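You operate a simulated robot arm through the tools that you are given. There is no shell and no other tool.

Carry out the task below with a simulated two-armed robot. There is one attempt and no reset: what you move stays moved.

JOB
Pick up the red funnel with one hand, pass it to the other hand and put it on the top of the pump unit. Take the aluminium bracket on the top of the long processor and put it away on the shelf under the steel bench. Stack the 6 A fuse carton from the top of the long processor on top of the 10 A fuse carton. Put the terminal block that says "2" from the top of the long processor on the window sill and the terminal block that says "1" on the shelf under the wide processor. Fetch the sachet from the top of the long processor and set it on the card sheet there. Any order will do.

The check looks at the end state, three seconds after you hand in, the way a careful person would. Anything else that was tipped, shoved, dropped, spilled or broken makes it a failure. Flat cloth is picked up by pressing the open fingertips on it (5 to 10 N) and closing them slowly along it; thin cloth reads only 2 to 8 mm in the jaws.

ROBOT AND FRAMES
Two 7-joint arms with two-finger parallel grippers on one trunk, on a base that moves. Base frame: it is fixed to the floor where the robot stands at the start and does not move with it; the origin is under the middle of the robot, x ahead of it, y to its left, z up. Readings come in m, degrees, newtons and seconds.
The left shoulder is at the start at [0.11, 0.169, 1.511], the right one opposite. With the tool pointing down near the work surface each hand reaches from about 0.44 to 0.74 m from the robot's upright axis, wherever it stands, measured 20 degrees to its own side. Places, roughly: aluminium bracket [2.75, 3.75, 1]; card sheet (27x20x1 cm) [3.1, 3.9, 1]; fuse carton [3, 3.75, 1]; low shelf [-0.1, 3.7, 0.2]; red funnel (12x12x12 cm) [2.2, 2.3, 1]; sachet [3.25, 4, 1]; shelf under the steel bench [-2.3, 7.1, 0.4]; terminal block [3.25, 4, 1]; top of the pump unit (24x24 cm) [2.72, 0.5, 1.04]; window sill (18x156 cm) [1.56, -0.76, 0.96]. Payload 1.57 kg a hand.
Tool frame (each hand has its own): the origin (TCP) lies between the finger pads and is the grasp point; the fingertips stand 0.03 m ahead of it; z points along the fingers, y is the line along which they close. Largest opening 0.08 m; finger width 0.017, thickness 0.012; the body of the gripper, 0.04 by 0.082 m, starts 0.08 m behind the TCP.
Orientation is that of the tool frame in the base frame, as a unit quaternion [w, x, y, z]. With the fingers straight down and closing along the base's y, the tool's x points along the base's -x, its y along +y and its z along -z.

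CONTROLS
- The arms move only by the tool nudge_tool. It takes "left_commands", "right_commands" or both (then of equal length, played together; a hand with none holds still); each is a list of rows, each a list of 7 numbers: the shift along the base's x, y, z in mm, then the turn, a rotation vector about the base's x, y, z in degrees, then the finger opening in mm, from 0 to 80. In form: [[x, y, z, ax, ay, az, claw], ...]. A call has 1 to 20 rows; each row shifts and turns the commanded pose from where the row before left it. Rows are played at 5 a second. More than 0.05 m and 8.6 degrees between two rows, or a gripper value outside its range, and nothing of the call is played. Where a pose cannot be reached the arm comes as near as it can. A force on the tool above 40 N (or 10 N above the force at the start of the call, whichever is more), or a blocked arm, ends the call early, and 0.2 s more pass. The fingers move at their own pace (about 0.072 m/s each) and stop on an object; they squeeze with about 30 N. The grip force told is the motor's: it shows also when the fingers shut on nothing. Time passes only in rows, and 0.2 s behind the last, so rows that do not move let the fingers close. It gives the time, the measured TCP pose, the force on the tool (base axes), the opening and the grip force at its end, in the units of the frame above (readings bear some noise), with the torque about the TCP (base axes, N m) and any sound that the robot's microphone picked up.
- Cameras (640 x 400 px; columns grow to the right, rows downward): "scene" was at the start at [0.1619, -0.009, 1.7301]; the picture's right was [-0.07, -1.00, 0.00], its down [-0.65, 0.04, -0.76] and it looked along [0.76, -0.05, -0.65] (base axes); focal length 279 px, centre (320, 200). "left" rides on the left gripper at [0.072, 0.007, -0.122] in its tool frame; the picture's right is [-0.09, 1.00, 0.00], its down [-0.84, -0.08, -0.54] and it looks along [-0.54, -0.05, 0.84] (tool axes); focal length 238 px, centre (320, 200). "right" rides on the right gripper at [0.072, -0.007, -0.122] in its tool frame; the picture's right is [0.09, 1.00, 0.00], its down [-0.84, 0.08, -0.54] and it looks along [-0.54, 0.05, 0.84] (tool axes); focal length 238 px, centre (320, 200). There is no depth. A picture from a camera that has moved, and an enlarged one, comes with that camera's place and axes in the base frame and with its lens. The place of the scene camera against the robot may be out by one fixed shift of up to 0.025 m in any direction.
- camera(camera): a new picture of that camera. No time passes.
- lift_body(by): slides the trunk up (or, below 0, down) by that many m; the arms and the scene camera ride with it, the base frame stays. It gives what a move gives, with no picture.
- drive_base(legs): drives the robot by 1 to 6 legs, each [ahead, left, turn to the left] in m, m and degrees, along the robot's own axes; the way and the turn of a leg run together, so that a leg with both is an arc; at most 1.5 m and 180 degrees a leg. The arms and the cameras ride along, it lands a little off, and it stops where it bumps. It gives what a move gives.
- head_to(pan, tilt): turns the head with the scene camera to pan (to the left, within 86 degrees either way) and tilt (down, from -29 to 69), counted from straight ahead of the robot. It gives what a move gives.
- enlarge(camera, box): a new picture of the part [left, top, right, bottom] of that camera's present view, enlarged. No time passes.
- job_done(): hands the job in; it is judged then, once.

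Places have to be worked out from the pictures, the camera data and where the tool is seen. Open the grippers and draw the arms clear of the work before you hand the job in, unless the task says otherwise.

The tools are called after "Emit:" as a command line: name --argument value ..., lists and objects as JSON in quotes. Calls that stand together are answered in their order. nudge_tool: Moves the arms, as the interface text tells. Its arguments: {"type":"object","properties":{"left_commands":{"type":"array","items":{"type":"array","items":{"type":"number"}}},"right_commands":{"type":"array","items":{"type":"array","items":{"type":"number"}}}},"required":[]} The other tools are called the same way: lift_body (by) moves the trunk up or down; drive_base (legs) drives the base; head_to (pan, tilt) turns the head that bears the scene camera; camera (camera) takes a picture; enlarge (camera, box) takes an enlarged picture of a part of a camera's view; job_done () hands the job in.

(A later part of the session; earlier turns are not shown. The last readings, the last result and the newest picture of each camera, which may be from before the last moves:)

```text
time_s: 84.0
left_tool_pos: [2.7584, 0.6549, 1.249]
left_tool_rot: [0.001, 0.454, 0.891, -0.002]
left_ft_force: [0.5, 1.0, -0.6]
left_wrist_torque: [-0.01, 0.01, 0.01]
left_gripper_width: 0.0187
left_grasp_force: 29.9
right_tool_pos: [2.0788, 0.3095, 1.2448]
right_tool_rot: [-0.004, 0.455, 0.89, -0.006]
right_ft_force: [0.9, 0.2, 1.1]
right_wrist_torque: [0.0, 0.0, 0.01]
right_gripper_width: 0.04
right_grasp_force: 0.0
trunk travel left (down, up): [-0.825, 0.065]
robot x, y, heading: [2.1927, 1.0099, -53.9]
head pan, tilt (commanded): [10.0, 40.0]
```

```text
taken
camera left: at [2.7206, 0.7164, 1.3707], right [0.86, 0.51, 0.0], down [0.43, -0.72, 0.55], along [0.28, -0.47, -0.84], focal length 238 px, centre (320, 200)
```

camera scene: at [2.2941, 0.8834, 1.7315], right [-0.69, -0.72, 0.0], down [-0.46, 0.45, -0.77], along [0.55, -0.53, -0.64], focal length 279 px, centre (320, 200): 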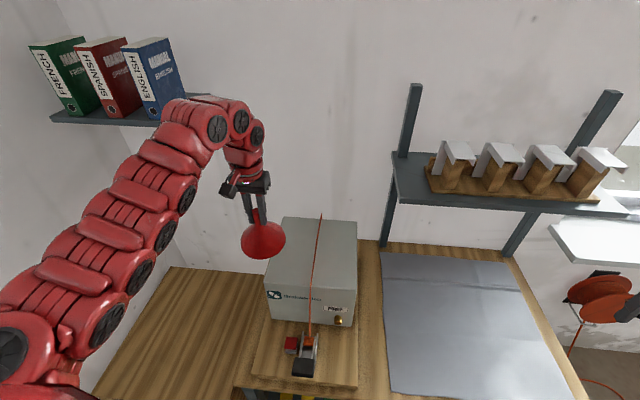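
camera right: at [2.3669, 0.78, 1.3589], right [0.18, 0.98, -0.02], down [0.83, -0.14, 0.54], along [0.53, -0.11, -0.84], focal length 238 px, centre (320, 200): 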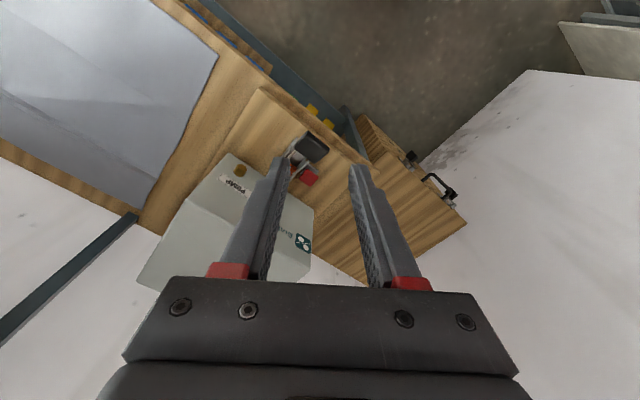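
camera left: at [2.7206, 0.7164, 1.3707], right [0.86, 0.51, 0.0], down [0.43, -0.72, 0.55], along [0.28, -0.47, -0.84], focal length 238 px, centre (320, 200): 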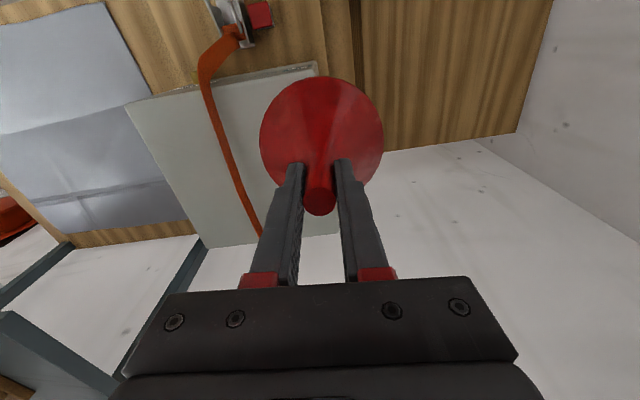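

From the wrist camera the pump top is a ~25 cm square centred (2.712, 0.522), z≈1.05. I move the funnel over the left half at the present height.

Emit:
nudge_tool --left_commands '[[1.3, -18.9, 0, 0, 0, 0, 0], [1.3, -18.9, 0, 0, 0, 0, 0], [1.3, -18.9, 0, 0, 0, 0, 0], [1.3, -18.9, 0, 0, 0, 0, 0], [1.3, -18.9, 0, 0, 0, 0, 0], [0, 0, 0, 0, 0, 0, 0]]'

Emit:
camera --camera "left"

```text
time_s: 85.4
left_tool_pos: [2.7658, 0.5564, 1.2476]
left_tool_rot: [0.001, 0.454, 0.891, -0.002]
left_ft_force: [0.3, 0.5, -0.7]
left_wrist_torque: [-0.02, 0.02, 0.0]
left_gripper_width: 0.0183
left_grasp_force: 29.6
right_tool_pos: [2.0806, 0.3091, 1.2458]
right_tool_rot: [-0.005, 0.455, 0.89, -0.006]
right_ft_force: [0.5, -0.8, 0.0]
right_wrist_torque: [-0.01, -0.01, 0.01]
right_gripper_width: 0.0403
right_grasp_force: 0.2
trunk travel left (down, up): [-0.825, 0.065]
robot x, y, heading: [2.1911, 1.012, -54.1]
head pan, tilt (commanded): [10.0, 40.0]
```

```text
taken
camera left: at [2.7289, 0.6195, 1.3686], right [0.86, 0.51, 0.0], down [0.43, -0.72, 0.55], along [0.28, -0.47, -0.84], focal length 238 px, centre (320, 200)
```

left: 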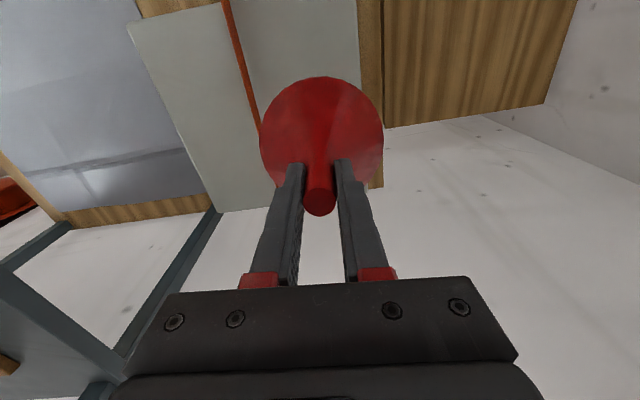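

The funnel hovers over the left half, ~8 cm left of the strap; I shift 1 cm right for an even fit and lower to just above the top.

Emit:
nudge_tool --left_commands '[[-7.8, -6.3, -10, 0, 0, 0, 0], [0, 0, -20, 0, 0, 0, 0], [0, 0, -20, 0, 0, 0, 0], [0, 0, -15, 0, 0, 0, 0], [0, 0, -10, 0, 0, 0, 0], [0, 0, 0, 0, 0, 0, 0]]'

Emit:
camera --camera "left"

Emit:
enlarge --camera "scene" --box '[200, 170, 400, 310]'

```text
time_s: 86.8
left_tool_pos: [2.7599, 0.5537, 1.1729]
left_tool_rot: [0.001, 0.454, 0.891, -0.002]
left_ft_force: [0.5, -0.7, -0.5]
left_wrist_torque: [0.02, -0.02, 0.01]
left_gripper_width: 0.0184
left_grasp_force: 30.1
right_tool_pos: [2.0798, 0.3077, 1.2442]
right_tool_rot: [-0.005, 0.455, 0.89, -0.005]
right_ft_force: [0.5, 0.6, -0.5]
right_wrist_torque: [0.05, 0.0, 0.0]
right_gripper_width: 0.0397
right_grasp_force: 0.0
trunk travel left (down, up): [-0.825, 0.065]
robot x, y, heading: [2.1905, 1.0098, -53.9]
head pan, tilt (commanded): [10.0, 40.0]
```

```text
taken
camera left: at [2.7217, 0.6153, 1.294], right [0.86, 0.51, 0.0], down [0.43, -0.72, 0.55], along [0.28, -0.47, -0.84], focal length 238 px, centre (320, 200)
```

left: 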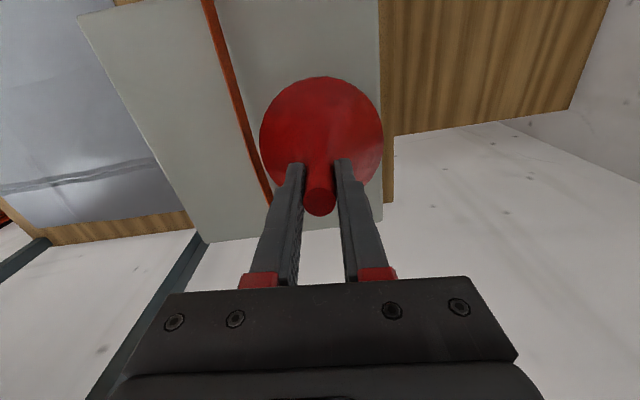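

```text
2.86 times, centred on (300, 240) of scene
camera zoom: at [2.2952, 0.8819, 1.7312], right [-0.69, -0.72, 0.0], down [-0.46, 0.45, -0.77], along [0.55, -0.53, -0.64], focal length 796 px, centre (377, 86)
```

zoom: 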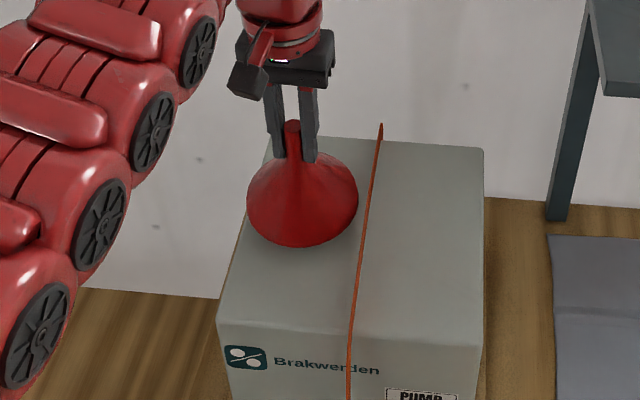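

The funnel fits between the strap and the left edge. I lower in small steps, watching the force.

Emit:
nudge_tool --left_commands '[[0, 0, -4, 0, 0, 0, 0], [0, 0, -4, 0, 0, 0, 0], [0, 0, -3, 0, 0, 0, 0], [0, 0, -3, 0, 0, 0, 0], [0, 0, 0, 0, 0, 0, 0]]'

Emit:
enlarge --camera "scene" --box '[200, 170, 400, 310]'

Emit:
camera --camera "left"

```text
time_s: 88.0
left_tool_pos: [2.7579, 0.553, 1.1594]
left_tool_rot: [0.002, 0.454, 0.891, -0.002]
left_ft_force: [-0.5, -0.3, 0.0]
left_wrist_torque: [-0.01, -0.03, 0.01]
left_gripper_width: 0.0186
left_grasp_force: 30.5
right_tool_pos: [2.0782, 0.3075, 1.2451]
right_tool_rot: [-0.005, 0.456, 0.89, -0.006]
right_ft_force: [-0.4, 0.0, 0.5]
right_wrist_torque: [-0.01, 0.0, -0.03]
right_gripper_width: 0.0401
right_grasp_force: 0.1
trunk travel left (down, up): [-0.825, 0.065]
robot x, y, heading: [2.1877, 1.0062, -54.0]
head pan, tilt (commanded): [10.0, 40.0]
```

```text
2.86 times, centred on (300, 240) of scene
camera zoom: at [2.2953, 0.882, 1.7312], right [-0.69, -0.72, 0.0], down [-0.46, 0.45, -0.77], along [0.55, -0.53, -0.64], focal length 796 px, centre (377, 86)
```

zoom: 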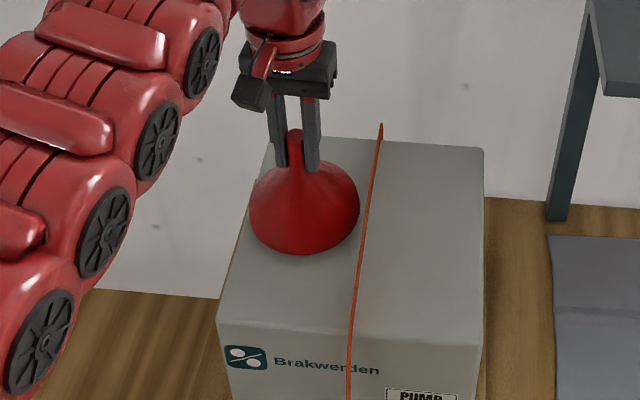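

```text
taken
camera left: at [2.7211, 0.6139, 1.2809], right [0.86, 0.51, 0.0], down [0.43, -0.72, 0.55], along [0.28, -0.47, -0.84], focal length 238 px, centre (320, 200)
```

left: 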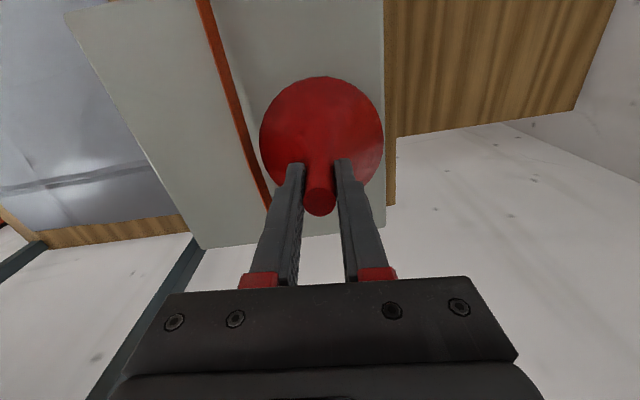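

No contact yet. I lower on in 2 mm steps.

Emit:
nudge_tool --left_commands '[[0, 0, -2, 0, 0, 0, 0], [0, 0, -2, 0, 0, 0, 0], [0, 0, -2, 0, 0, 0, 0], [0, 0, -2, 0, 0, 0, 0], [0, 0, 0, 0, 0, 0, 0]]'

```text
time_s: 89.2
left_tool_pos: [2.7573, 0.5527, 1.1509]
left_tool_rot: [0.001, 0.454, 0.891, -0.002]
left_ft_force: [0.1, 0.2, -0.4]
left_wrist_torque: [-0.01, 0.04, 0.02]
left_gripper_width: 0.0185
left_grasp_force: 29.7
right_tool_pos: [2.0791, 0.3085, 1.2449]
right_tool_rot: [-0.005, 0.456, 0.89, -0.005]
right_ft_force: [0.6, -0.3, 0.3]
right_wrist_torque: [-0.02, 0.01, 0.01]
right_gripper_width: 0.0398
right_grasp_force: 0.0
trunk travel left (down, up): [-0.825, 0.065]
robot x, y, heading: [2.1889, 1.0082, -54.1]
head pan, tilt (commanded): [10.0, 40.0]
```

Still free. Another few millimetres down.

Emit:
nudge_tool --left_commands '[[0, 0, -2, 0, 0, 0, 0], [0, 0, -2, 0, 0, 0, 0], [0, 0, -2, 0, 0, 0, 0], [0, 0, 0, 0, 0, 0, 0]]'

Emit:
enlarge --camera "scene" --box '[240, 190, 360, 274]'

```text
time_s: 90.2
left_tool_pos: [2.7568, 0.5537, 1.1475]
left_tool_rot: [0.004, 0.454, 0.891, -0.003]
left_ft_force: [8.0, -5.7, 25.2]
left_wrist_torque: [0.1, -0.03, 0.0]
left_gripper_width: 0.0188
left_grasp_force: 29.5
right_tool_pos: [2.0787, 0.3089, 1.2459]
right_tool_rot: [-0.004, 0.455, 0.89, -0.006]
right_ft_force: [0.2, 0.3, 0.1]
right_wrist_torque: [-0.05, 0.02, -0.01]
right_gripper_width: 0.0398
right_grasp_force: 0.1
trunk travel left (down, up): [-0.825, 0.065]
robot x, y, heading: [2.1916, 1.0121, -54.0]
head pan, tilt (commanded): [10.0, 40.0]
```

```text
4.76 times, centred on (300, 232) of scene
camera zoom: at [2.2938, 0.8832, 1.7317], right [-0.69, -0.72, 0.0], down [-0.46, 0.45, -0.77], along [0.55, -0.53, -0.64], focal length 1327 px, centre (415, 48)
```

zoom: 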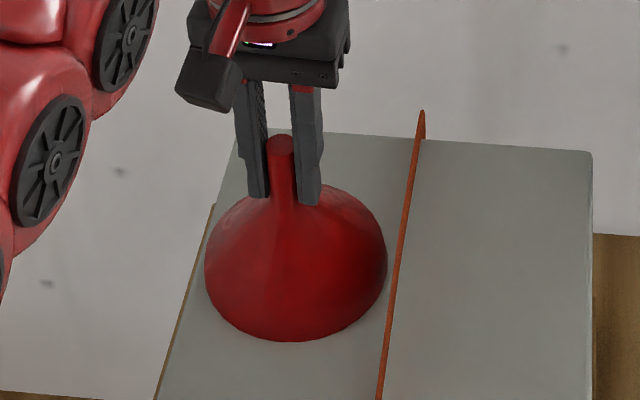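

Contact (25 N). I ease up 1.5 mm, then open the fingers gradually to let the funnel settle.

Emit:
nudge_tool --left_commands '[[0, 0, 1.5, 0, 0, 0, 0], [0, 0, 0, 0, 0, 0, 0], [0, 0, 0, 0, 0, 0, 14], [0, 0, 0, 0, 0, 0, 18], [0, 0, 0, 0, 0, 0, 20], [0, 0, 0, 0, 0, 0, 22], [0, 0, 0, 0, 0, 0, 26], [0, 0, 0, 0, 0, 0, 32], [0, 0, 0, 0, 0, 0, 40], [0, 0, 0, 0, 0, 0, 50], [0, 0, 0, 0, 0, 0, 60]]'

Emit:
camera --camera "left"

Emit:
enlarge --camera "scene" --box '[240, 190, 360, 274]'

```text
time_s: 92.6
left_tool_pos: [2.7568, 0.5521, 1.1471]
left_tool_rot: [0.001, 0.454, 0.891, -0.002]
left_ft_force: [0.2, 0.8, 0.2]
left_wrist_torque: [0.03, 0.0, -0.02]
left_gripper_width: 0.0604
left_grasp_force: 0.1
right_tool_pos: [2.0794, 0.3087, 1.2449]
right_tool_rot: [-0.005, 0.456, 0.89, -0.006]
right_ft_force: [0.0, 0.0, 0.4]
right_wrist_torque: [-0.02, 0.01, -0.04]
right_gripper_width: 0.04
right_grasp_force: 0.2
trunk travel left (down, up): [-0.825, 0.065]
robot x, y, heading: [2.1873, 1.0127, -53.8]
head pan, tilt (commanded): [10.0, 40.0]
```

```text
taken
camera left: at [2.7201, 0.6145, 1.2686], right [0.86, 0.51, 0.0], down [0.43, -0.72, 0.55], along [0.28, -0.47, -0.84], focal length 238 px, centre (320, 200)
```

left: 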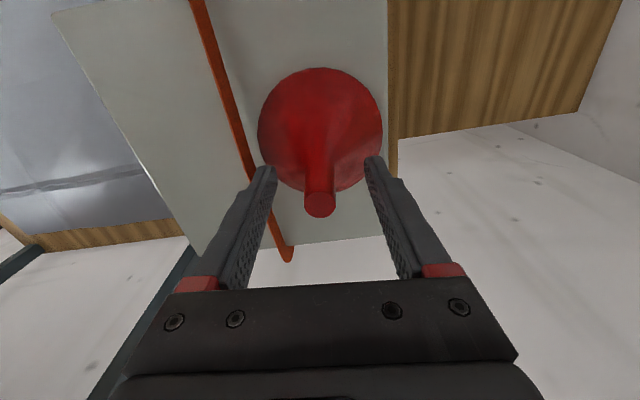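

```text
4.76 times, centred on (300, 232) of scene
camera zoom: at [2.2953, 0.8821, 1.7312], right [-0.69, -0.72, 0.0], down [-0.46, 0.45, -0.77], along [0.55, -0.53, -0.64], focal length 1327 px, centre (415, 48)
```

zoom: 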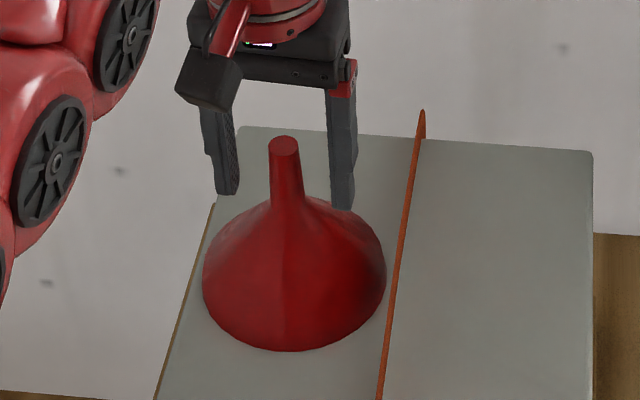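

The funnel stands flat, rim-down, between strap and edge. I lift the left hand straight up.

Emit:
nudge_tool --left_commands '[[0, 0, 15, 0, 0, 0, 70], [0, 0, 25, 0, 0, 0, 80], [0, 0, 25, 0, 0, 0, 80], [0, 0, 25, 0, 0, 0, 80], [0, 0, 10, 0, 0, 0, 80]]'

Emit:
camera --camera "scene"

```text
time_s: 93.8
left_tool_pos: [2.7559, 0.5519, 1.2465]
left_tool_rot: [0.001, 0.454, 0.891, -0.002]
left_ft_force: [-0.2, 0.2, 0.6]
left_wrist_torque: [0.0, -0.03, 0.0]
left_gripper_width: 0.0802
left_grasp_force: 0.1
right_tool_pos: [2.0787, 0.3089, 1.2448]
right_tool_rot: [-0.004, 0.455, 0.89, -0.005]
right_ft_force: [0.6, 0.2, -0.4]
right_wrist_torque: [0.02, 0.01, -0.03]
right_gripper_width: 0.0401
right_grasp_force: 0.1
trunk travel left (down, up): [-0.825, 0.065]
robot x, y, heading: [2.1893, 1.0118, -53.9]
head pan, tilt (commanded): [10.0, 40.0]
```

```text
taken
camera scene: at [2.2952, 0.8822, 1.7312], right [-0.69, -0.72, 0.0], down [-0.46, 0.45, -0.77], along [0.55, -0.53, -0.64], focal length 279 px, centre (320, 200)
```

scene: 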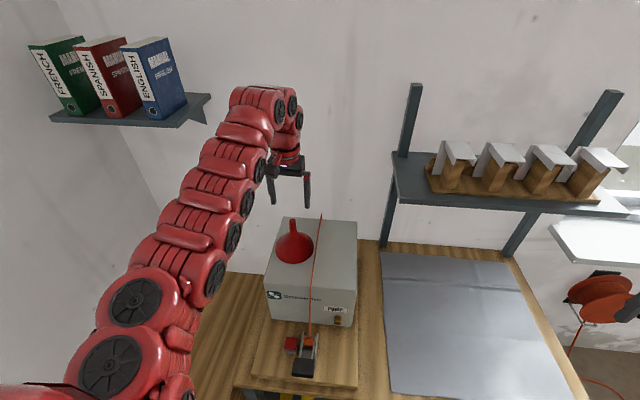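

The funnel job is done. I back off from the bench and drive sideways and backward (keeping my heading) round the small processor's near end toward the left aisle.

Emit:
drive_base --legs '[[-0.25, 0, 0], [0.044, -0.637, 0], [-0.643, -0.46, 0]]'

Emit:
head_to --pan 86 --tilt 25

Emit:
camera --camera "scene"

```text
time_s: 102.7
left_tool_pos: [1.3671, 0.5463, 1.2453]
left_tool_rot: [0.001, 0.448, 0.894, -0.002]
left_ft_force: [0.8, -0.5, 0.3]
left_wrist_torque: [-0.02, 0.01, -0.02]
left_gripper_width: 0.0801
left_grasp_force: 0.2
right_tool_pos: [0.6934, 0.2949, 1.2458]
right_tool_rot: [-0.004, 0.451, 0.893, -0.006]
right_ft_force: [-0.5, 0.5, -0.4]
right_wrist_torque: [0.01, 0.01, 0.01]
right_gripper_width: 0.04
right_grasp_force: 0.2
trunk travel left (down, up): [-0.825, 0.065]
robot x, y, heading: [0.7931, 0.9942, -52.9]
head pan, tilt (commanded): [10.0, 40.0]
```

```text
time_s: 104.2
left_tool_pos: [1.3665, 0.5465, 1.2463]
left_tool_rot: [0.001, 0.448, 0.894, -0.001]
left_ft_force: [0.5, 0.7, -0.6]
left_wrist_torque: [0.0, -0.01, -0.01]
left_gripper_width: 0.0801
left_grasp_force: 0.0
right_tool_pos: [0.6922, 0.2965, 1.2454]
right_tool_rot: [-0.005, 0.45, 0.893, -0.005]
right_ft_force: [0.1, -0.5, 0.5]
right_wrist_torque: [-0.01, 0.0, 0.01]
right_gripper_width: 0.04
right_grasp_force: 0.1
trunk travel left (down, up): [-0.825, 0.065]
robot x, y, heading: [0.7951, 0.9945, -53.5]
head pan, tilt (commanded): [85.9, 25.0]
```

```text
taken
camera scene: at [0.9175, 0.979, 1.7546], right [0.54, -0.84, 0.0], down [-0.36, -0.23, -0.91], along [0.76, 0.49, -0.42], focal length 279 px, centre (320, 200)
```

scene: 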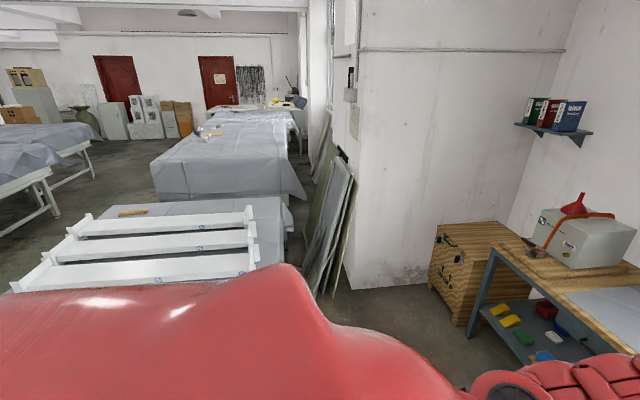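

The way behind was seen to be open floor, so I back up along the aisle entrance to about (-0.42, 2.3) and look along the aisle.

Emit:
drive_base --legs '[[-0.89, -0.1, 0], [-0.88, -0.1, 5]]'

Emit:
camera --camera "scene"

```text
time_s: 113.1
left_tool_pos: [0.1807, 1.866, 1.2458]
left_tool_rot: [0.001, 0.412, 0.911, -0.002]
left_ft_force: [0.4, 0.5, 0.4]
left_wrist_torque: [0.0, -0.02, 0.02]
left_gripper_width: 0.08
left_grasp_force: 0.1
right_tool_pos: [-0.4722, 1.5611, 1.245]
right_tool_rot: [-0.005, 0.414, 0.91, -0.006]
right_ft_force: [-0.6, 0.2, -0.4]
right_wrist_torque: [-0.01, 0.01, -0.02]
right_gripper_width: 0.0399
right_grasp_force: 0.0
trunk travel left (down, up): [-0.825, 0.065]
robot x, y, heading: [-0.4291, 2.2696, -48.7]
head pan, tilt (commanded): [85.9, 25.0]
```

```text
taken
camera scene: at [-0.3037, 2.2622, 1.7545], right [0.61, -0.8, 0.0], down [-0.34, -0.26, -0.91], along [0.72, 0.55, -0.42], focal length 279 px, centre (320, 200)
```

scene: 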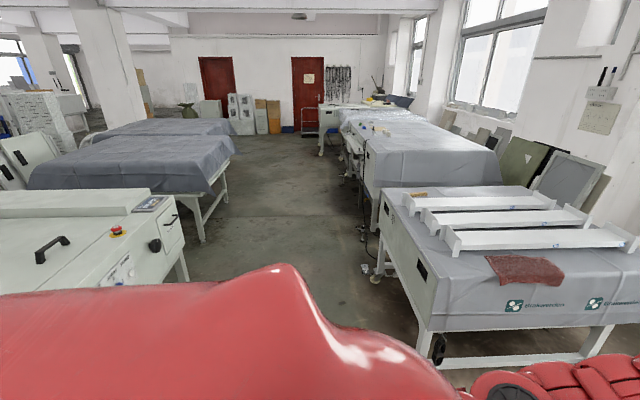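

The aisle is clear (its sides at v≈1.3 and ≈2.7+). I slide left along it 2.7 m toward the long processor.

Emit:
drive_base --legs '[[0, 1.5, 0], [0, 1.2, 0]]'

Emit:
head_to --pan 40 --tilt 35

Emit:
camera --camera "scene"

```text
time_s: 126.0
left_tool_pos: [2.1901, 3.5889, 1.246]
left_tool_rot: [0.001, 0.426, 0.905, -0.002]
left_ft_force: [-0.9, -0.1, 0.0]
left_wrist_torque: [-0.01, -0.02, 0.04]
left_gripper_width: 0.0801
left_grasp_force: 0.1
right_tool_pos: [1.5295, 3.3026, 1.2447]
right_tool_rot: [-0.004, 0.427, 0.904, -0.006]
right_ft_force: [-1.1, -0.1, -0.7]
right_wrist_torque: [0.0, 0.0, 0.01]
right_gripper_width: 0.04
right_grasp_force: 0.0
trunk travel left (down, up): [-0.825, 0.065]
robot x, y, heading: [1.5989, 4.0035, -50.5]
head pan, tilt (commanded): [85.9, 25.0]
```

```text
time_s: 127.2
left_tool_pos: [2.1909, 3.5876, 1.2452]
left_tool_rot: [0.001, 0.425, 0.905, -0.002]
left_ft_force: [0.4, -0.1, -0.3]
left_wrist_torque: [0.0, 0.02, 0.03]
left_gripper_width: 0.08
left_grasp_force: 0.0
right_tool_pos: [1.5304, 3.3008, 1.2445]
right_tool_rot: [-0.004, 0.427, 0.904, -0.006]
right_ft_force: [0.2, -0.8, -0.5]
right_wrist_torque: [0.01, 0.01, -0.05]
right_gripper_width: 0.04
right_grasp_force: 0.0
trunk travel left (down, up): [-0.825, 0.065]
robot x, y, heading: [1.5964, 4.0097, -50.4]
head pan, tilt (commanded): [40.0, 35.0]
```

```text
taken
camera scene: at [1.7315, 3.9279, 1.7388], right [-0.18, -0.98, 0.0], down [-0.56, 0.1, -0.82], along [0.81, -0.15, -0.57], focal length 279 px, centre (320, 200)
```

scene: 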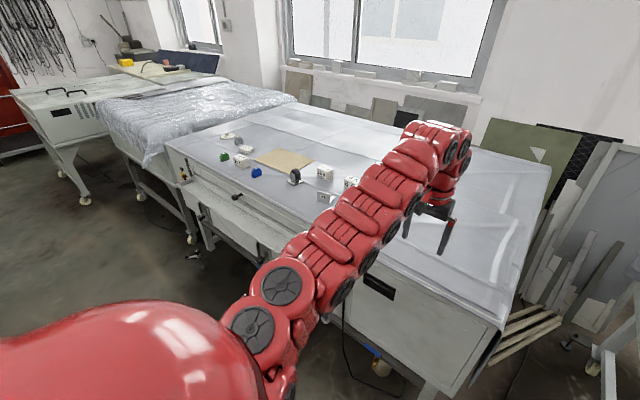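

The items on the long processor are in view. I zoom in to identify them.

Emit:
enlarge --camera "scene" --box '[160, 120, 380, 240]'

Emit:
enlarge --camera "scene" --box '[200, 130, 300, 185]'

Emit:
enlarge --camera "scene" --box '[270, 145, 380, 215]'

```text
2.91 times, centred on (270, 180) of scene
camera zoom: at [1.7315, 3.9279, 1.7388], right [-0.18, -0.98, 0.0], down [-0.56, 0.1, -0.82], along [0.81, -0.15, -0.57], focal length 811 px, centre (466, 258)
```

zoom: 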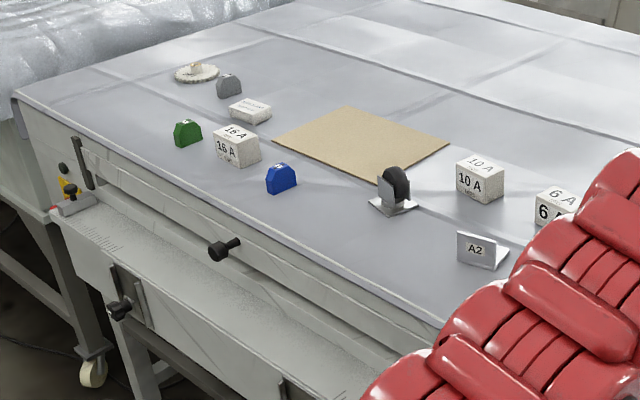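

```text
6.40 times, centred on (250, 158) of scene
camera zoom: at [1.7315, 3.9279, 1.7388], right [-0.18, -0.98, 0.0], down [-0.56, 0.1, -0.82], along [0.81, -0.15, -0.57], focal length 1784 px, centre (768, 472)
```

zoom: 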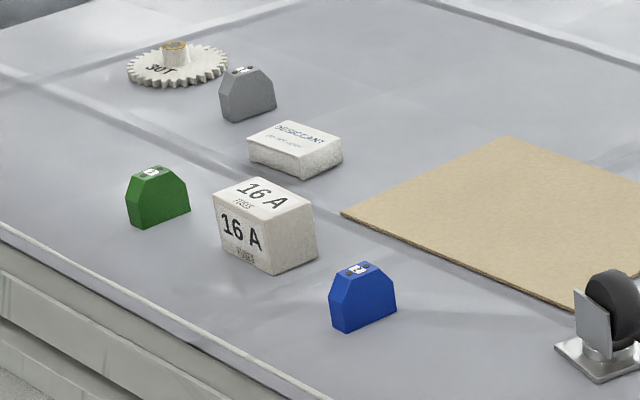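

```text
5.71 times, centred on (325, 180) of scene
camera zoom: at [1.7315, 3.9279, 1.7388], right [-0.18, -0.98, 0.0], down [-0.56, 0.1, -0.82], along [0.81, -0.15, -0.57], focal length 1593 px, centre (291, 314)
```

zoom: 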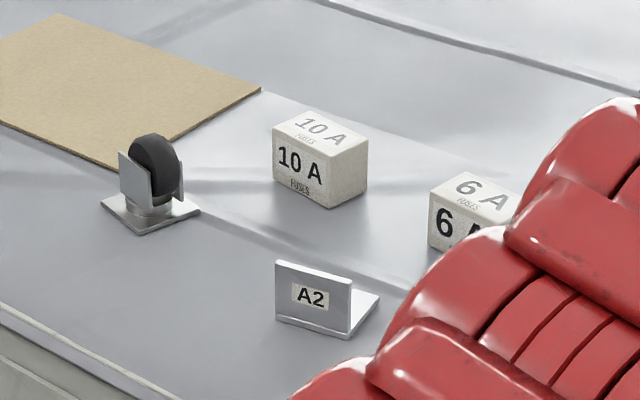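

I can see gear, grey/green/blue terminal blocks, sachet, card sheet, 16 A/10 A/6 A cartons, caster and the A2 bracket. To know how close I may stand, I turn the right wrist camera round to look back at my own base.

Emit:
nudge_tool --right_commands '[[0, 0, 0, 0, 0, 8, 40], [0, 0, 0, 0, 0, 8, 40], [0, 0, 0, 0, 0, 8, 40], [0, 0, 0, 0, 0, 8, 40], [0, 0, 0, 0, 0, 8, 40], [0, 0, 0, 0, 0, 8, 40], [0, 0, 0, 0, 0, 8, 40], [0, 0, 0, 0, 0, 8, 40], [0, 0, 0, 0, 0, 8, 40], [0, 0, 0, 0, 0, 8, 40], [0, 0, 0, 0, 0, 8, 40], [0, 0, 0, 0, 0, 8, 40], [0, 0, 0, 0, 0, 8, 40], [0, 0, 0, 0, 0, 8, 40]]'

Emit:
camera --camera "right"

```text
time_s: 130.2
left_tool_pos: [2.1917, 3.5878, 1.2454]
left_tool_rot: [0.001, 0.426, 0.905, 0.0]
left_ft_force: [-0.3, 0.5, 0.1]
left_wrist_torque: [0.01, -0.01, 0.01]
left_gripper_width: 0.08
left_grasp_force: 0.0
right_tool_pos: [1.5303, 3.3029, 1.2454]
right_tool_rot: [0.003, -0.513, 0.858, -0.006]
right_ft_force: [-0.4, -0.8, -0.5]
right_wrist_torque: [-0.01, 0.0, 0.03]
right_gripper_width: 0.04
right_grasp_force: 0.0
trunk travel left (down, up): [-0.825, 0.065]
robot x, y, heading: [1.5962, 4.0096, -50.3]
head pan, tilt (commanded): [40.0, 35.0]
```

```text
taken
camera right: at [1.5015, 3.2366, 1.3673], right [-0.92, 0.39, -0.01], down [0.32, 0.78, 0.54], along [0.22, 0.49, -0.84], focal length 238 px, centre (320, 200)
```

right: 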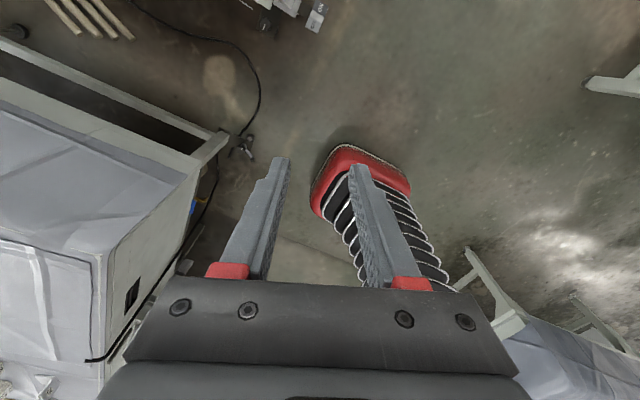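

I can see my base: about ±0.24 m around the axis. So I can stand with my axis ~0.27 m from the processor's side parts. I turn the right wrist back and drive along the long processor, staying at v≈1.6 for a first look.

Emit:
nudge_tool --right_commands '[[0, 0, 0, 0, 0, -8, 40], [0, 0, 0, 0, 0, -8, 40], [0, 0, 0, 0, 0, -8, 40], [0, 0, 0, 0, 0, -8, 40], [0, 0, 0, 0, 0, -8, 40], [0, 0, 0, 0, 0, -8, 40], [0, 0, 0, 0, 0, -8, 40], [0, 0, 0, 0, 0, -8, 40], [0, 0, 0, 0, 0, -8, 40], [0, 0, 0, 0, 0, -8, 40], [0, 0, 0, 0, 0, -8, 40], [0, 0, 0, 0, 0, -8, 40], [0, 0, 0, 0, 0, -8, 40], [0, 0, 0, 0, 0, -8, 80]]'

Emit:
drive_base --legs '[[0, 0.892, 0], [0.25, 0, 2]]'

Emit:
head_to --pan 0 --tilt 40

Emit:
camera --camera "scene"

Emit:
camera --camera "left"

Emit:
camera --camera "right"

```text
time_s: 133.2
left_tool_pos: [2.19, 3.5881, 1.2458]
left_tool_rot: [0.002, 0.426, 0.905, -0.001]
left_ft_force: [0.9, 0.0, -0.9]
left_wrist_torque: [-0.01, 0.02, 0.03]
left_gripper_width: 0.08
left_grasp_force: 0.1
right_tool_pos: [1.5306, 3.3017, 1.2447]
right_tool_rot: [-0.004, 0.429, 0.903, -0.005]
right_ft_force: [1.3, -0.4, -0.3]
right_wrist_torque: [0.05, 0.01, 0.01]
right_gripper_width: 0.0798
right_grasp_force: 0.1
trunk travel left (down, up): [-0.825, 0.065]
robot x, y, heading: [1.5975, 4.0066, -50.4]
head pan, tilt (commanded): [40.0, 35.0]
```

```text
time_s: 139.2
left_tool_pos: [3.0415, 3.981, 1.2473]
left_tool_rot: [0.003, 0.409, 0.912, -0.002]
left_ft_force: [0.5, 0.0, 0.1]
left_wrist_torque: [0.03, 0.02, 0.01]
left_gripper_width: 0.0802
left_grasp_force: 0.0
right_tool_pos: [2.3931, 3.671, 1.2462]
right_tool_rot: [-0.004, 0.41, 0.912, -0.006]
right_ft_force: [-0.2, 0.0, 0.3]
right_wrist_torque: [-0.02, -0.01, 0.03]
right_gripper_width: 0.08
right_grasp_force: 0.0
trunk travel left (down, up): [-0.825, 0.065]
robot x, y, heading: [2.4354, 4.3826, -48.2]
head pan, tilt (commanded): [40.0, 35.0]
```

```text
time_s: 140.3
left_tool_pos: [3.0439, 3.9803, 1.2455]
left_tool_rot: [0.002, 0.41, 0.912, -0.002]
left_ft_force: [0.9, 0.2, 0.8]
left_wrist_torque: [-0.01, 0.03, 0.0]
left_gripper_width: 0.0799
left_grasp_force: 0.1
right_tool_pos: [2.3934, 3.6706, 1.2457]
right_tool_rot: [-0.004, 0.411, 0.912, -0.004]
right_ft_force: [-0.6, 0.0, 0.5]
right_wrist_torque: [0.01, -0.01, -0.02]
right_gripper_width: 0.08
right_grasp_force: 0.0
trunk travel left (down, up): [-0.825, 0.065]
robot x, y, heading: [2.4331, 4.379, -48.3]
head pan, tilt (commanded): [0.0, 40.0]
```

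```text
taken
camera scene: at [2.5412, 4.2536, 1.7313], right [-0.75, -0.67, 0.0], down [-0.43, 0.48, -0.77], along [0.51, -0.57, -0.64], focal length 279 px, centre (320, 200)
```

scene: 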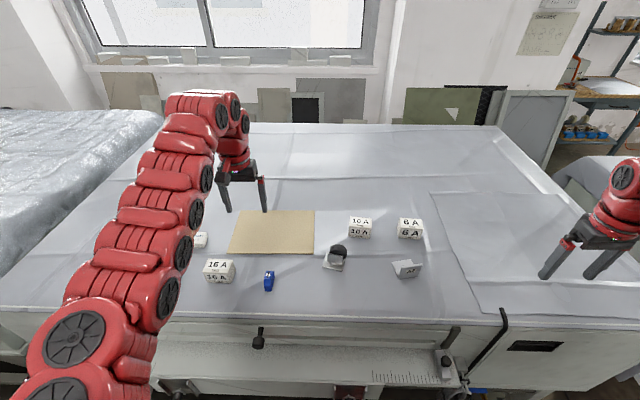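

```text
taken
camera left: at [3.0009, 4.0391, 1.3677], right [0.81, 0.59, 0.0], down [0.5, -0.67, 0.55], along [0.32, -0.44, -0.84], focal length 238 px, centre (320, 200)
```

left: 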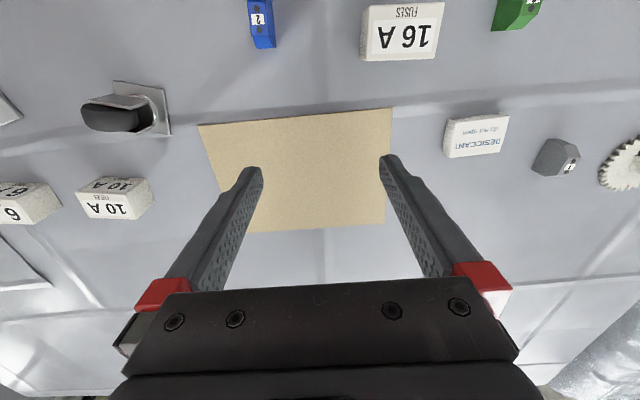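

```text
taken
camera right: at [2.3432, 3.7209, 1.3672], right [0.69, 0.73, -0.01], down [0.62, -0.57, 0.54], along [0.39, -0.38, -0.84], focal length 238 px, centre (320, 200)
```

right: 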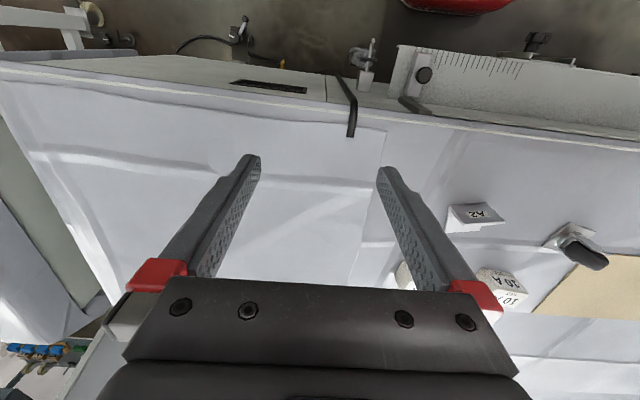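

The left wrist camera sees nearly everything from above; the blue block seems to say "2". I enlarge to read the labels.

Emit:
enlarge --camera "left" --box '[430, 90, 640, 220]'

Emit:
enlarge --camera "left" --box '[230, 0, 560, 80]'

Emit:
enlarge --camera "left" --box '[0, 60, 220, 240]'

Emit:
enlarge --camera "scene" --box '[180, 200, 440, 310]'

```text
3.05 times, centred on (535, 155) of left
camera zoom: at [3.0009, 4.0391, 1.3677], right [0.81, 0.59, 0.0], down [0.5, -0.67, 0.55], along [0.32, -0.44, -0.84], focal length 726 px, centre (-335, 337)
```

zoom: 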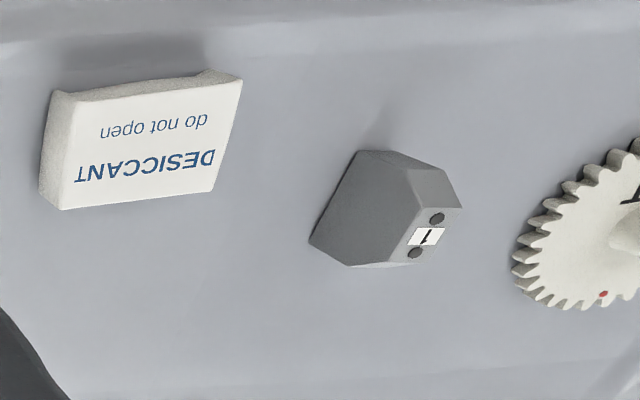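

```text
1.94 times, centred on (395, 40) of left
camera zoom: at [3.0009, 4.0391, 1.3677], right [0.81, 0.59, 0.0], down [0.5, -0.67, 0.55], along [0.32, -0.44, -0.84], focal length 462 px, centre (174, 510)
```

zoom: 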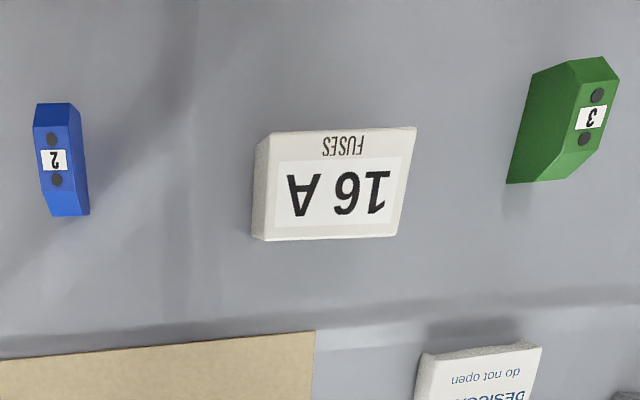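

```text
2.22 times, centred on (110, 150) of left
camera zoom: at [3.0009, 4.0391, 1.3677], right [0.81, 0.59, 0.0], down [0.5, -0.67, 0.55], along [0.32, -0.44, -0.84], focal length 530 px, centre (787, 311)
```

zoom: 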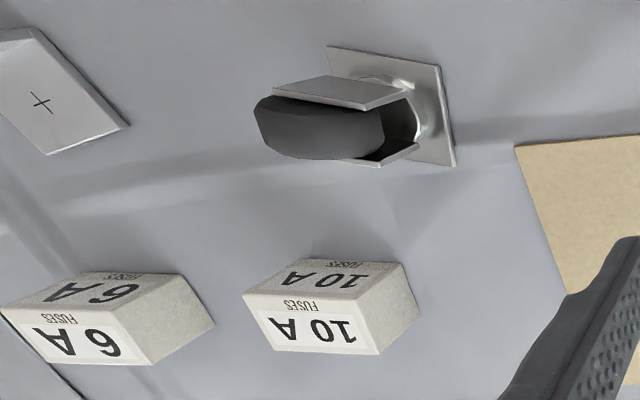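

```text
2.46 times, centred on (310, 255) of scene
camera zoom: at [2.5412, 4.2536, 1.7313], right [-0.75, -0.67, 0.0], down [-0.43, 0.48, -0.77], along [0.51, -0.57, -0.64], focal length 686 px, centre (345, 65)
```

zoom: 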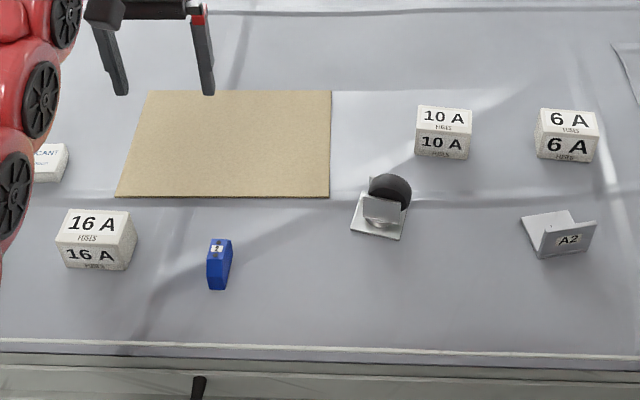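

Labels read: grey = "1", blue = "2", green = "3". The card gives the top at z≈1.019. I drive 0.14 m closer (base front passes below the side ledge's level), then look with the right camera at the cartons.

Emit:
drive_base --legs '[[0.14, 0, 0]]'

Emit:
camera --camera "right"

Emit:
camera --camera "scene"

```text
time_s: 141.6
left_tool_pos: [3.1364, 3.8735, 1.2477]
left_tool_rot: [0.001, 0.41, 0.912, -0.002]
left_ft_force: [-0.2, -0.2, 0.0]
left_wrist_torque: [-0.01, -0.01, 0.02]
left_gripper_width: 0.0804
left_grasp_force: 0.0
right_tool_pos: [2.4858, 3.5646, 1.2456]
right_tool_rot: [-0.003, 0.413, 0.911, -0.006]
right_ft_force: [0.4, -1.2, 0.0]
right_wrist_torque: [-0.01, 0.02, 0.02]
right_gripper_width: 0.08
right_grasp_force: 0.0
trunk travel left (down, up): [-0.825, 0.065]
robot x, y, heading: [2.5298, 4.2741, -48.4]
head pan, tilt (commanded): [0.0, 40.0]
```

```text
taken
camera right: at [2.4359, 3.6151, 1.3679], right [0.69, 0.73, -0.01], down [0.62, -0.57, 0.54], along [0.38, -0.38, -0.84], focal length 238 px, centre (320, 200)
```

right: 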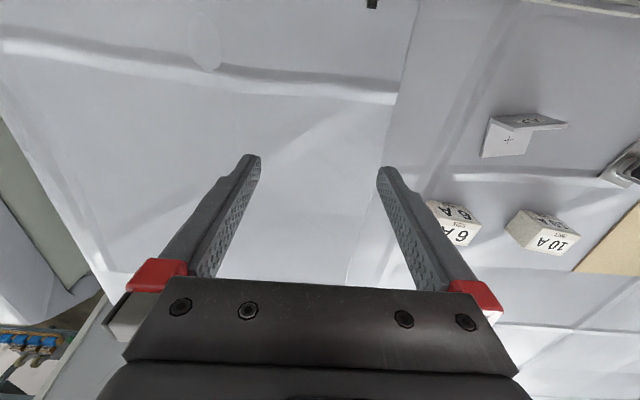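

```text
taken
camera scene: at [2.6348, 4.1477, 1.7316], right [-0.75, -0.66, 0.0], down [-0.43, 0.48, -0.77], along [0.51, -0.57, -0.64], focal length 279 px, centre (320, 200)
```

scene: 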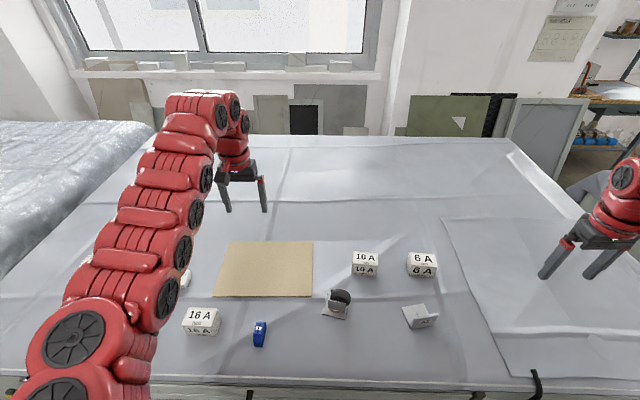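

I bring the right hand above the 6 A carton, turning its wrist ~83° so that the fingers close across the carton's short side.

Emit:
nudge_tool --right_commands '[[22.3, 2.9, -2, 0, 0, 7.58, 80], [22.3, 2.9, -2, 0, 0, 7.58, 80], [22.3, 2.9, -2, 0, 0, 7.58, 80], [22.3, 2.9, -2, 0, 0, 7.58, 80], [22.3, 2.9, -2, 0, 0, 7.58, 80], [22.3, 2.9, -2, 0, 0, 7.58, 80], [22.3, 2.9, -2, 0, 0, 7.58, 80], [22.3, 2.9, -2, 0, 0, 7.58, 80], [22.3, 2.9, -2, 0, 0, 7.58, 80], [22.3, 2.9, -2, 0, 0, 7.58, 80], [22.3, 2.9, -2, 0, 0, 7.58, 80], [0, 0, 0, 0, 0, 0, 80]]'

Emit:
camera --camera "right"

Emit:
enlarge --camera "scene" --box '[310, 200, 510, 340]'

```text
time_s: 144.2
left_tool_pos: [3.1382, 3.8705, 1.2468]
left_tool_rot: [0.001, 0.41, 0.912, -0.002]
left_ft_force: [-0.1, -0.1, -0.4]
left_wrist_torque: [0.01, 0.01, 0.0]
left_gripper_width: 0.0801
left_grasp_force: 0.2
right_tool_pos: [2.7267, 3.5932, 1.2293]
right_tool_rot: [0.001, -0.299, 0.954, -0.007]
right_ft_force: [-0.5, -0.2, 0.6]
right_wrist_torque: [-0.01, -0.02, -0.01]
right_gripper_width: 0.0801
right_grasp_force: 0.1
right hand out of reach, approached as far as the arm can: row 2
trunk travel left (down, up): [-0.825, 0.065]
robot x, y, heading: [2.5295, 4.275, -48.2]
head pan, tilt (commanded): [0.0, 40.0]
```

```text
taken
camera right: at [2.6713, 3.5466, 1.3502], right [-0.64, 0.77, -0.01], down [0.64, 0.55, 0.54], along [0.42, 0.34, -0.84], focal length 238 px, centre (320, 200)
```

right: 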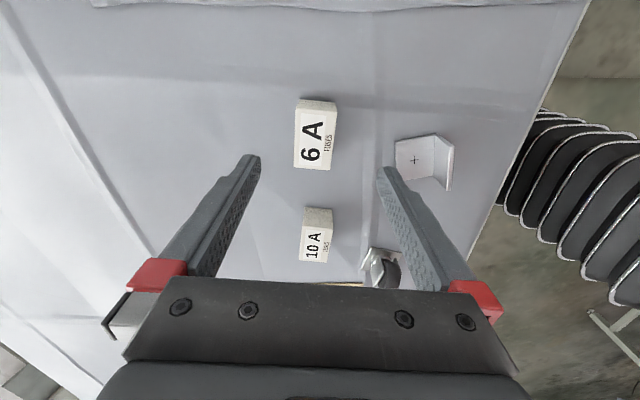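

```text
2.86 times, centred on (410, 270) of scene
camera zoom: at [2.6361, 4.1454, 1.7313], right [-0.75, -0.66, 0.0], down [-0.43, 0.48, -0.77], along [0.51, -0.57, -0.64], focal length 796 px, centre (63, 0)
```

zoom: 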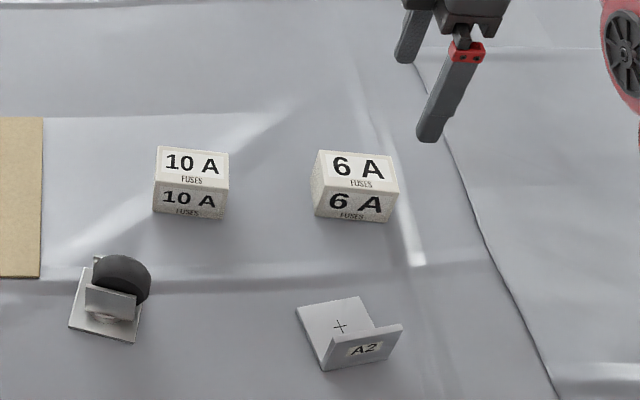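

I enlarge the wrist view to get precise carton corners.

Emit:
enlarge --camera "right" --box '[260, 85, 380, 175]'

Emit:
enlarge --camera "right" --box '[270, 190, 390, 290]'

```text
4.44 times, centred on (320, 130) of right
camera zoom: at [2.6713, 3.5466, 1.3502], right [-0.64, 0.77, -0.01], down [0.64, 0.55, 0.54], along [0.42, 0.34, -0.84], focal length 1059 px, centre (320, 511)
```

zoom: 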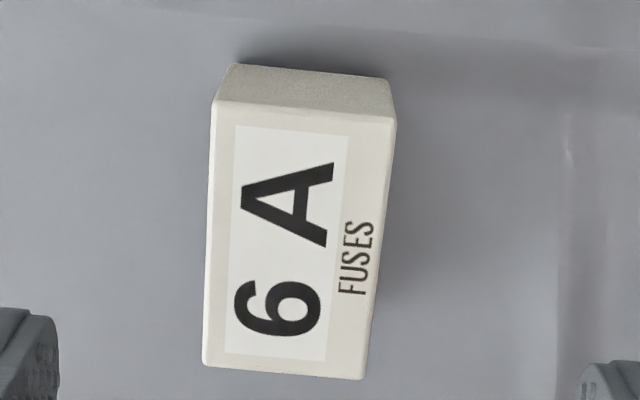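

```text
4.00 times, centred on (330, 240) of right
camera zoom: at [2.6713, 3.5466, 1.3502], right [-0.64, 0.77, -0.01], down [0.64, 0.55, 0.54], along [0.42, 0.34, -0.84], focal length 953 px, centre (280, 40)
```

zoom: 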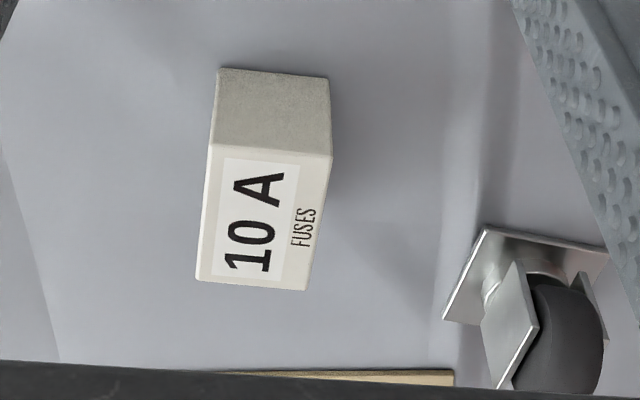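

Carton geometry solved: 6 A centre (2.750, 3.603), long axis 35°, top z≈1.069; 10 A centre (2.881, 3.714), long axis 33°. I move over the 6 A carton and lower partway.

Emit:
nudge_tool --right_commands '[[11.7, 4.9, 0, 0, 0, 0, 80], [11.7, 4.9, 0, 0, 0, 0, 80], [0, 0, -30, 0, 0, 0, 80], [0, 0, -30, 0, 0, 0, 80], [0, 0, -30, 0, 0, 0, 80], [0, 0, 0, 0, 0, 0, 80]]'

Emit:
camera --camera "right"

```text
time_s: 145.6
left_tool_pos: [3.1369, 3.8727, 1.2462]
left_tool_rot: [0.001, 0.411, 0.912, -0.001]
left_ft_force: [-0.2, -0.3, 0.1]
left_wrist_torque: [-0.03, 0.03, -0.03]
left_gripper_width: 0.08
left_grasp_force: 0.1
right_tool_pos: [2.7482, 3.6024, 1.1354]
right_tool_rot: [0.0, -0.298, 0.955, -0.006]
right_ft_force: [-0.1, 0.4, -0.3]
right_wrist_torque: [-0.02, -0.01, 0.01]
right_gripper_width: 0.0801
right_grasp_force: 0.1
trunk travel left (down, up): [-0.825, 0.065]
robot x, y, heading: [2.5301, 4.2691, -48.5]
head pan, tilt (commanded): [0.0, 40.0]
```

```text
taken
camera right: at [2.6929, 3.5564, 1.2568], right [-0.64, 0.77, -0.01], down [0.64, 0.55, 0.54], along [0.42, 0.34, -0.84], focal length 238 px, centre (320, 200)
```

right: 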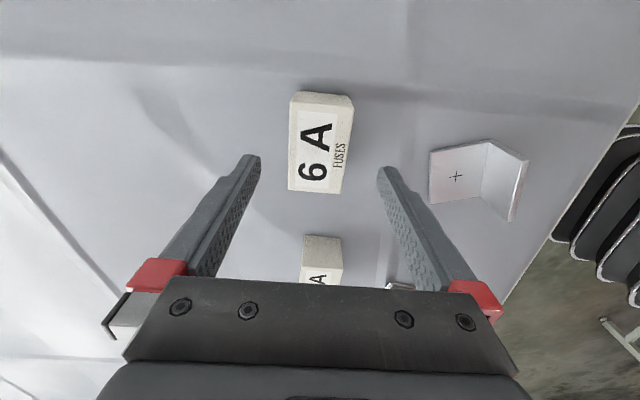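

Well centred. I lower to z≈1.066 and close.

Emit:
nudge_tool --right_commands '[[1, 0, -25, 0, 0, 0, 80], [1, 0.6, -20, 0, 0, 0, 80], [0, 0, -15, 0, 0, 0, 80], [0, 0, -10, 0, 0, 0, 80], [0, 0, 0, 0, 0, 0, 80], [0, 0, 0, 0, 0, 0, 65], [0, 0, 0, 0, 0, 0, 52], [0, 0, 0, 0, 0, 0, 44], [0, 0, 0, 0, 0, 0, 40], [0, 0, 0, 0, 0, 0, 38], [0, 0, 0, 0, 0, 0, 38]]'

Emit:
camera --camera "right"

```text
time_s: 148.0
left_tool_pos: [3.1366, 3.8736, 1.2468]
left_tool_rot: [0.003, 0.411, 0.912, -0.001]
left_ft_force: [0.2, 0.2, 0.3]
left_wrist_torque: [0.02, 0.02, -0.02]
left_gripper_width: 0.08
left_grasp_force: 0.2
right_tool_pos: [2.7519, 3.6022, 1.0682]
right_tool_rot: [0.001, -0.297, 0.955, -0.008]
right_ft_force: [-2.8, 4.9, 11.8]
right_wrist_torque: [0.39, 0.28, 0.04]
right_gripper_width: 0.0446
right_grasp_force: 30.0
trunk travel left (down, up): [-0.825, 0.065]
robot x, y, heading: [2.5295, 4.2713, -48.5]
head pan, tilt (commanded): [0.0, 40.0]
```

```text
taken
camera right: at [2.6963, 3.5571, 1.1893], right [-0.64, 0.77, -0.01], down [0.64, 0.55, 0.54], along [0.42, 0.34, -0.84], focal length 238 px, centre (320, 200)
```

right: 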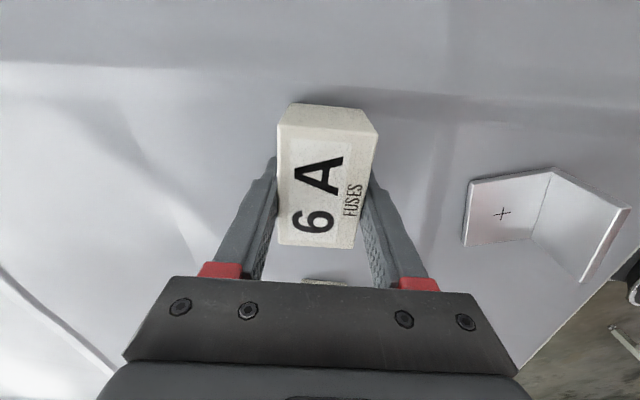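

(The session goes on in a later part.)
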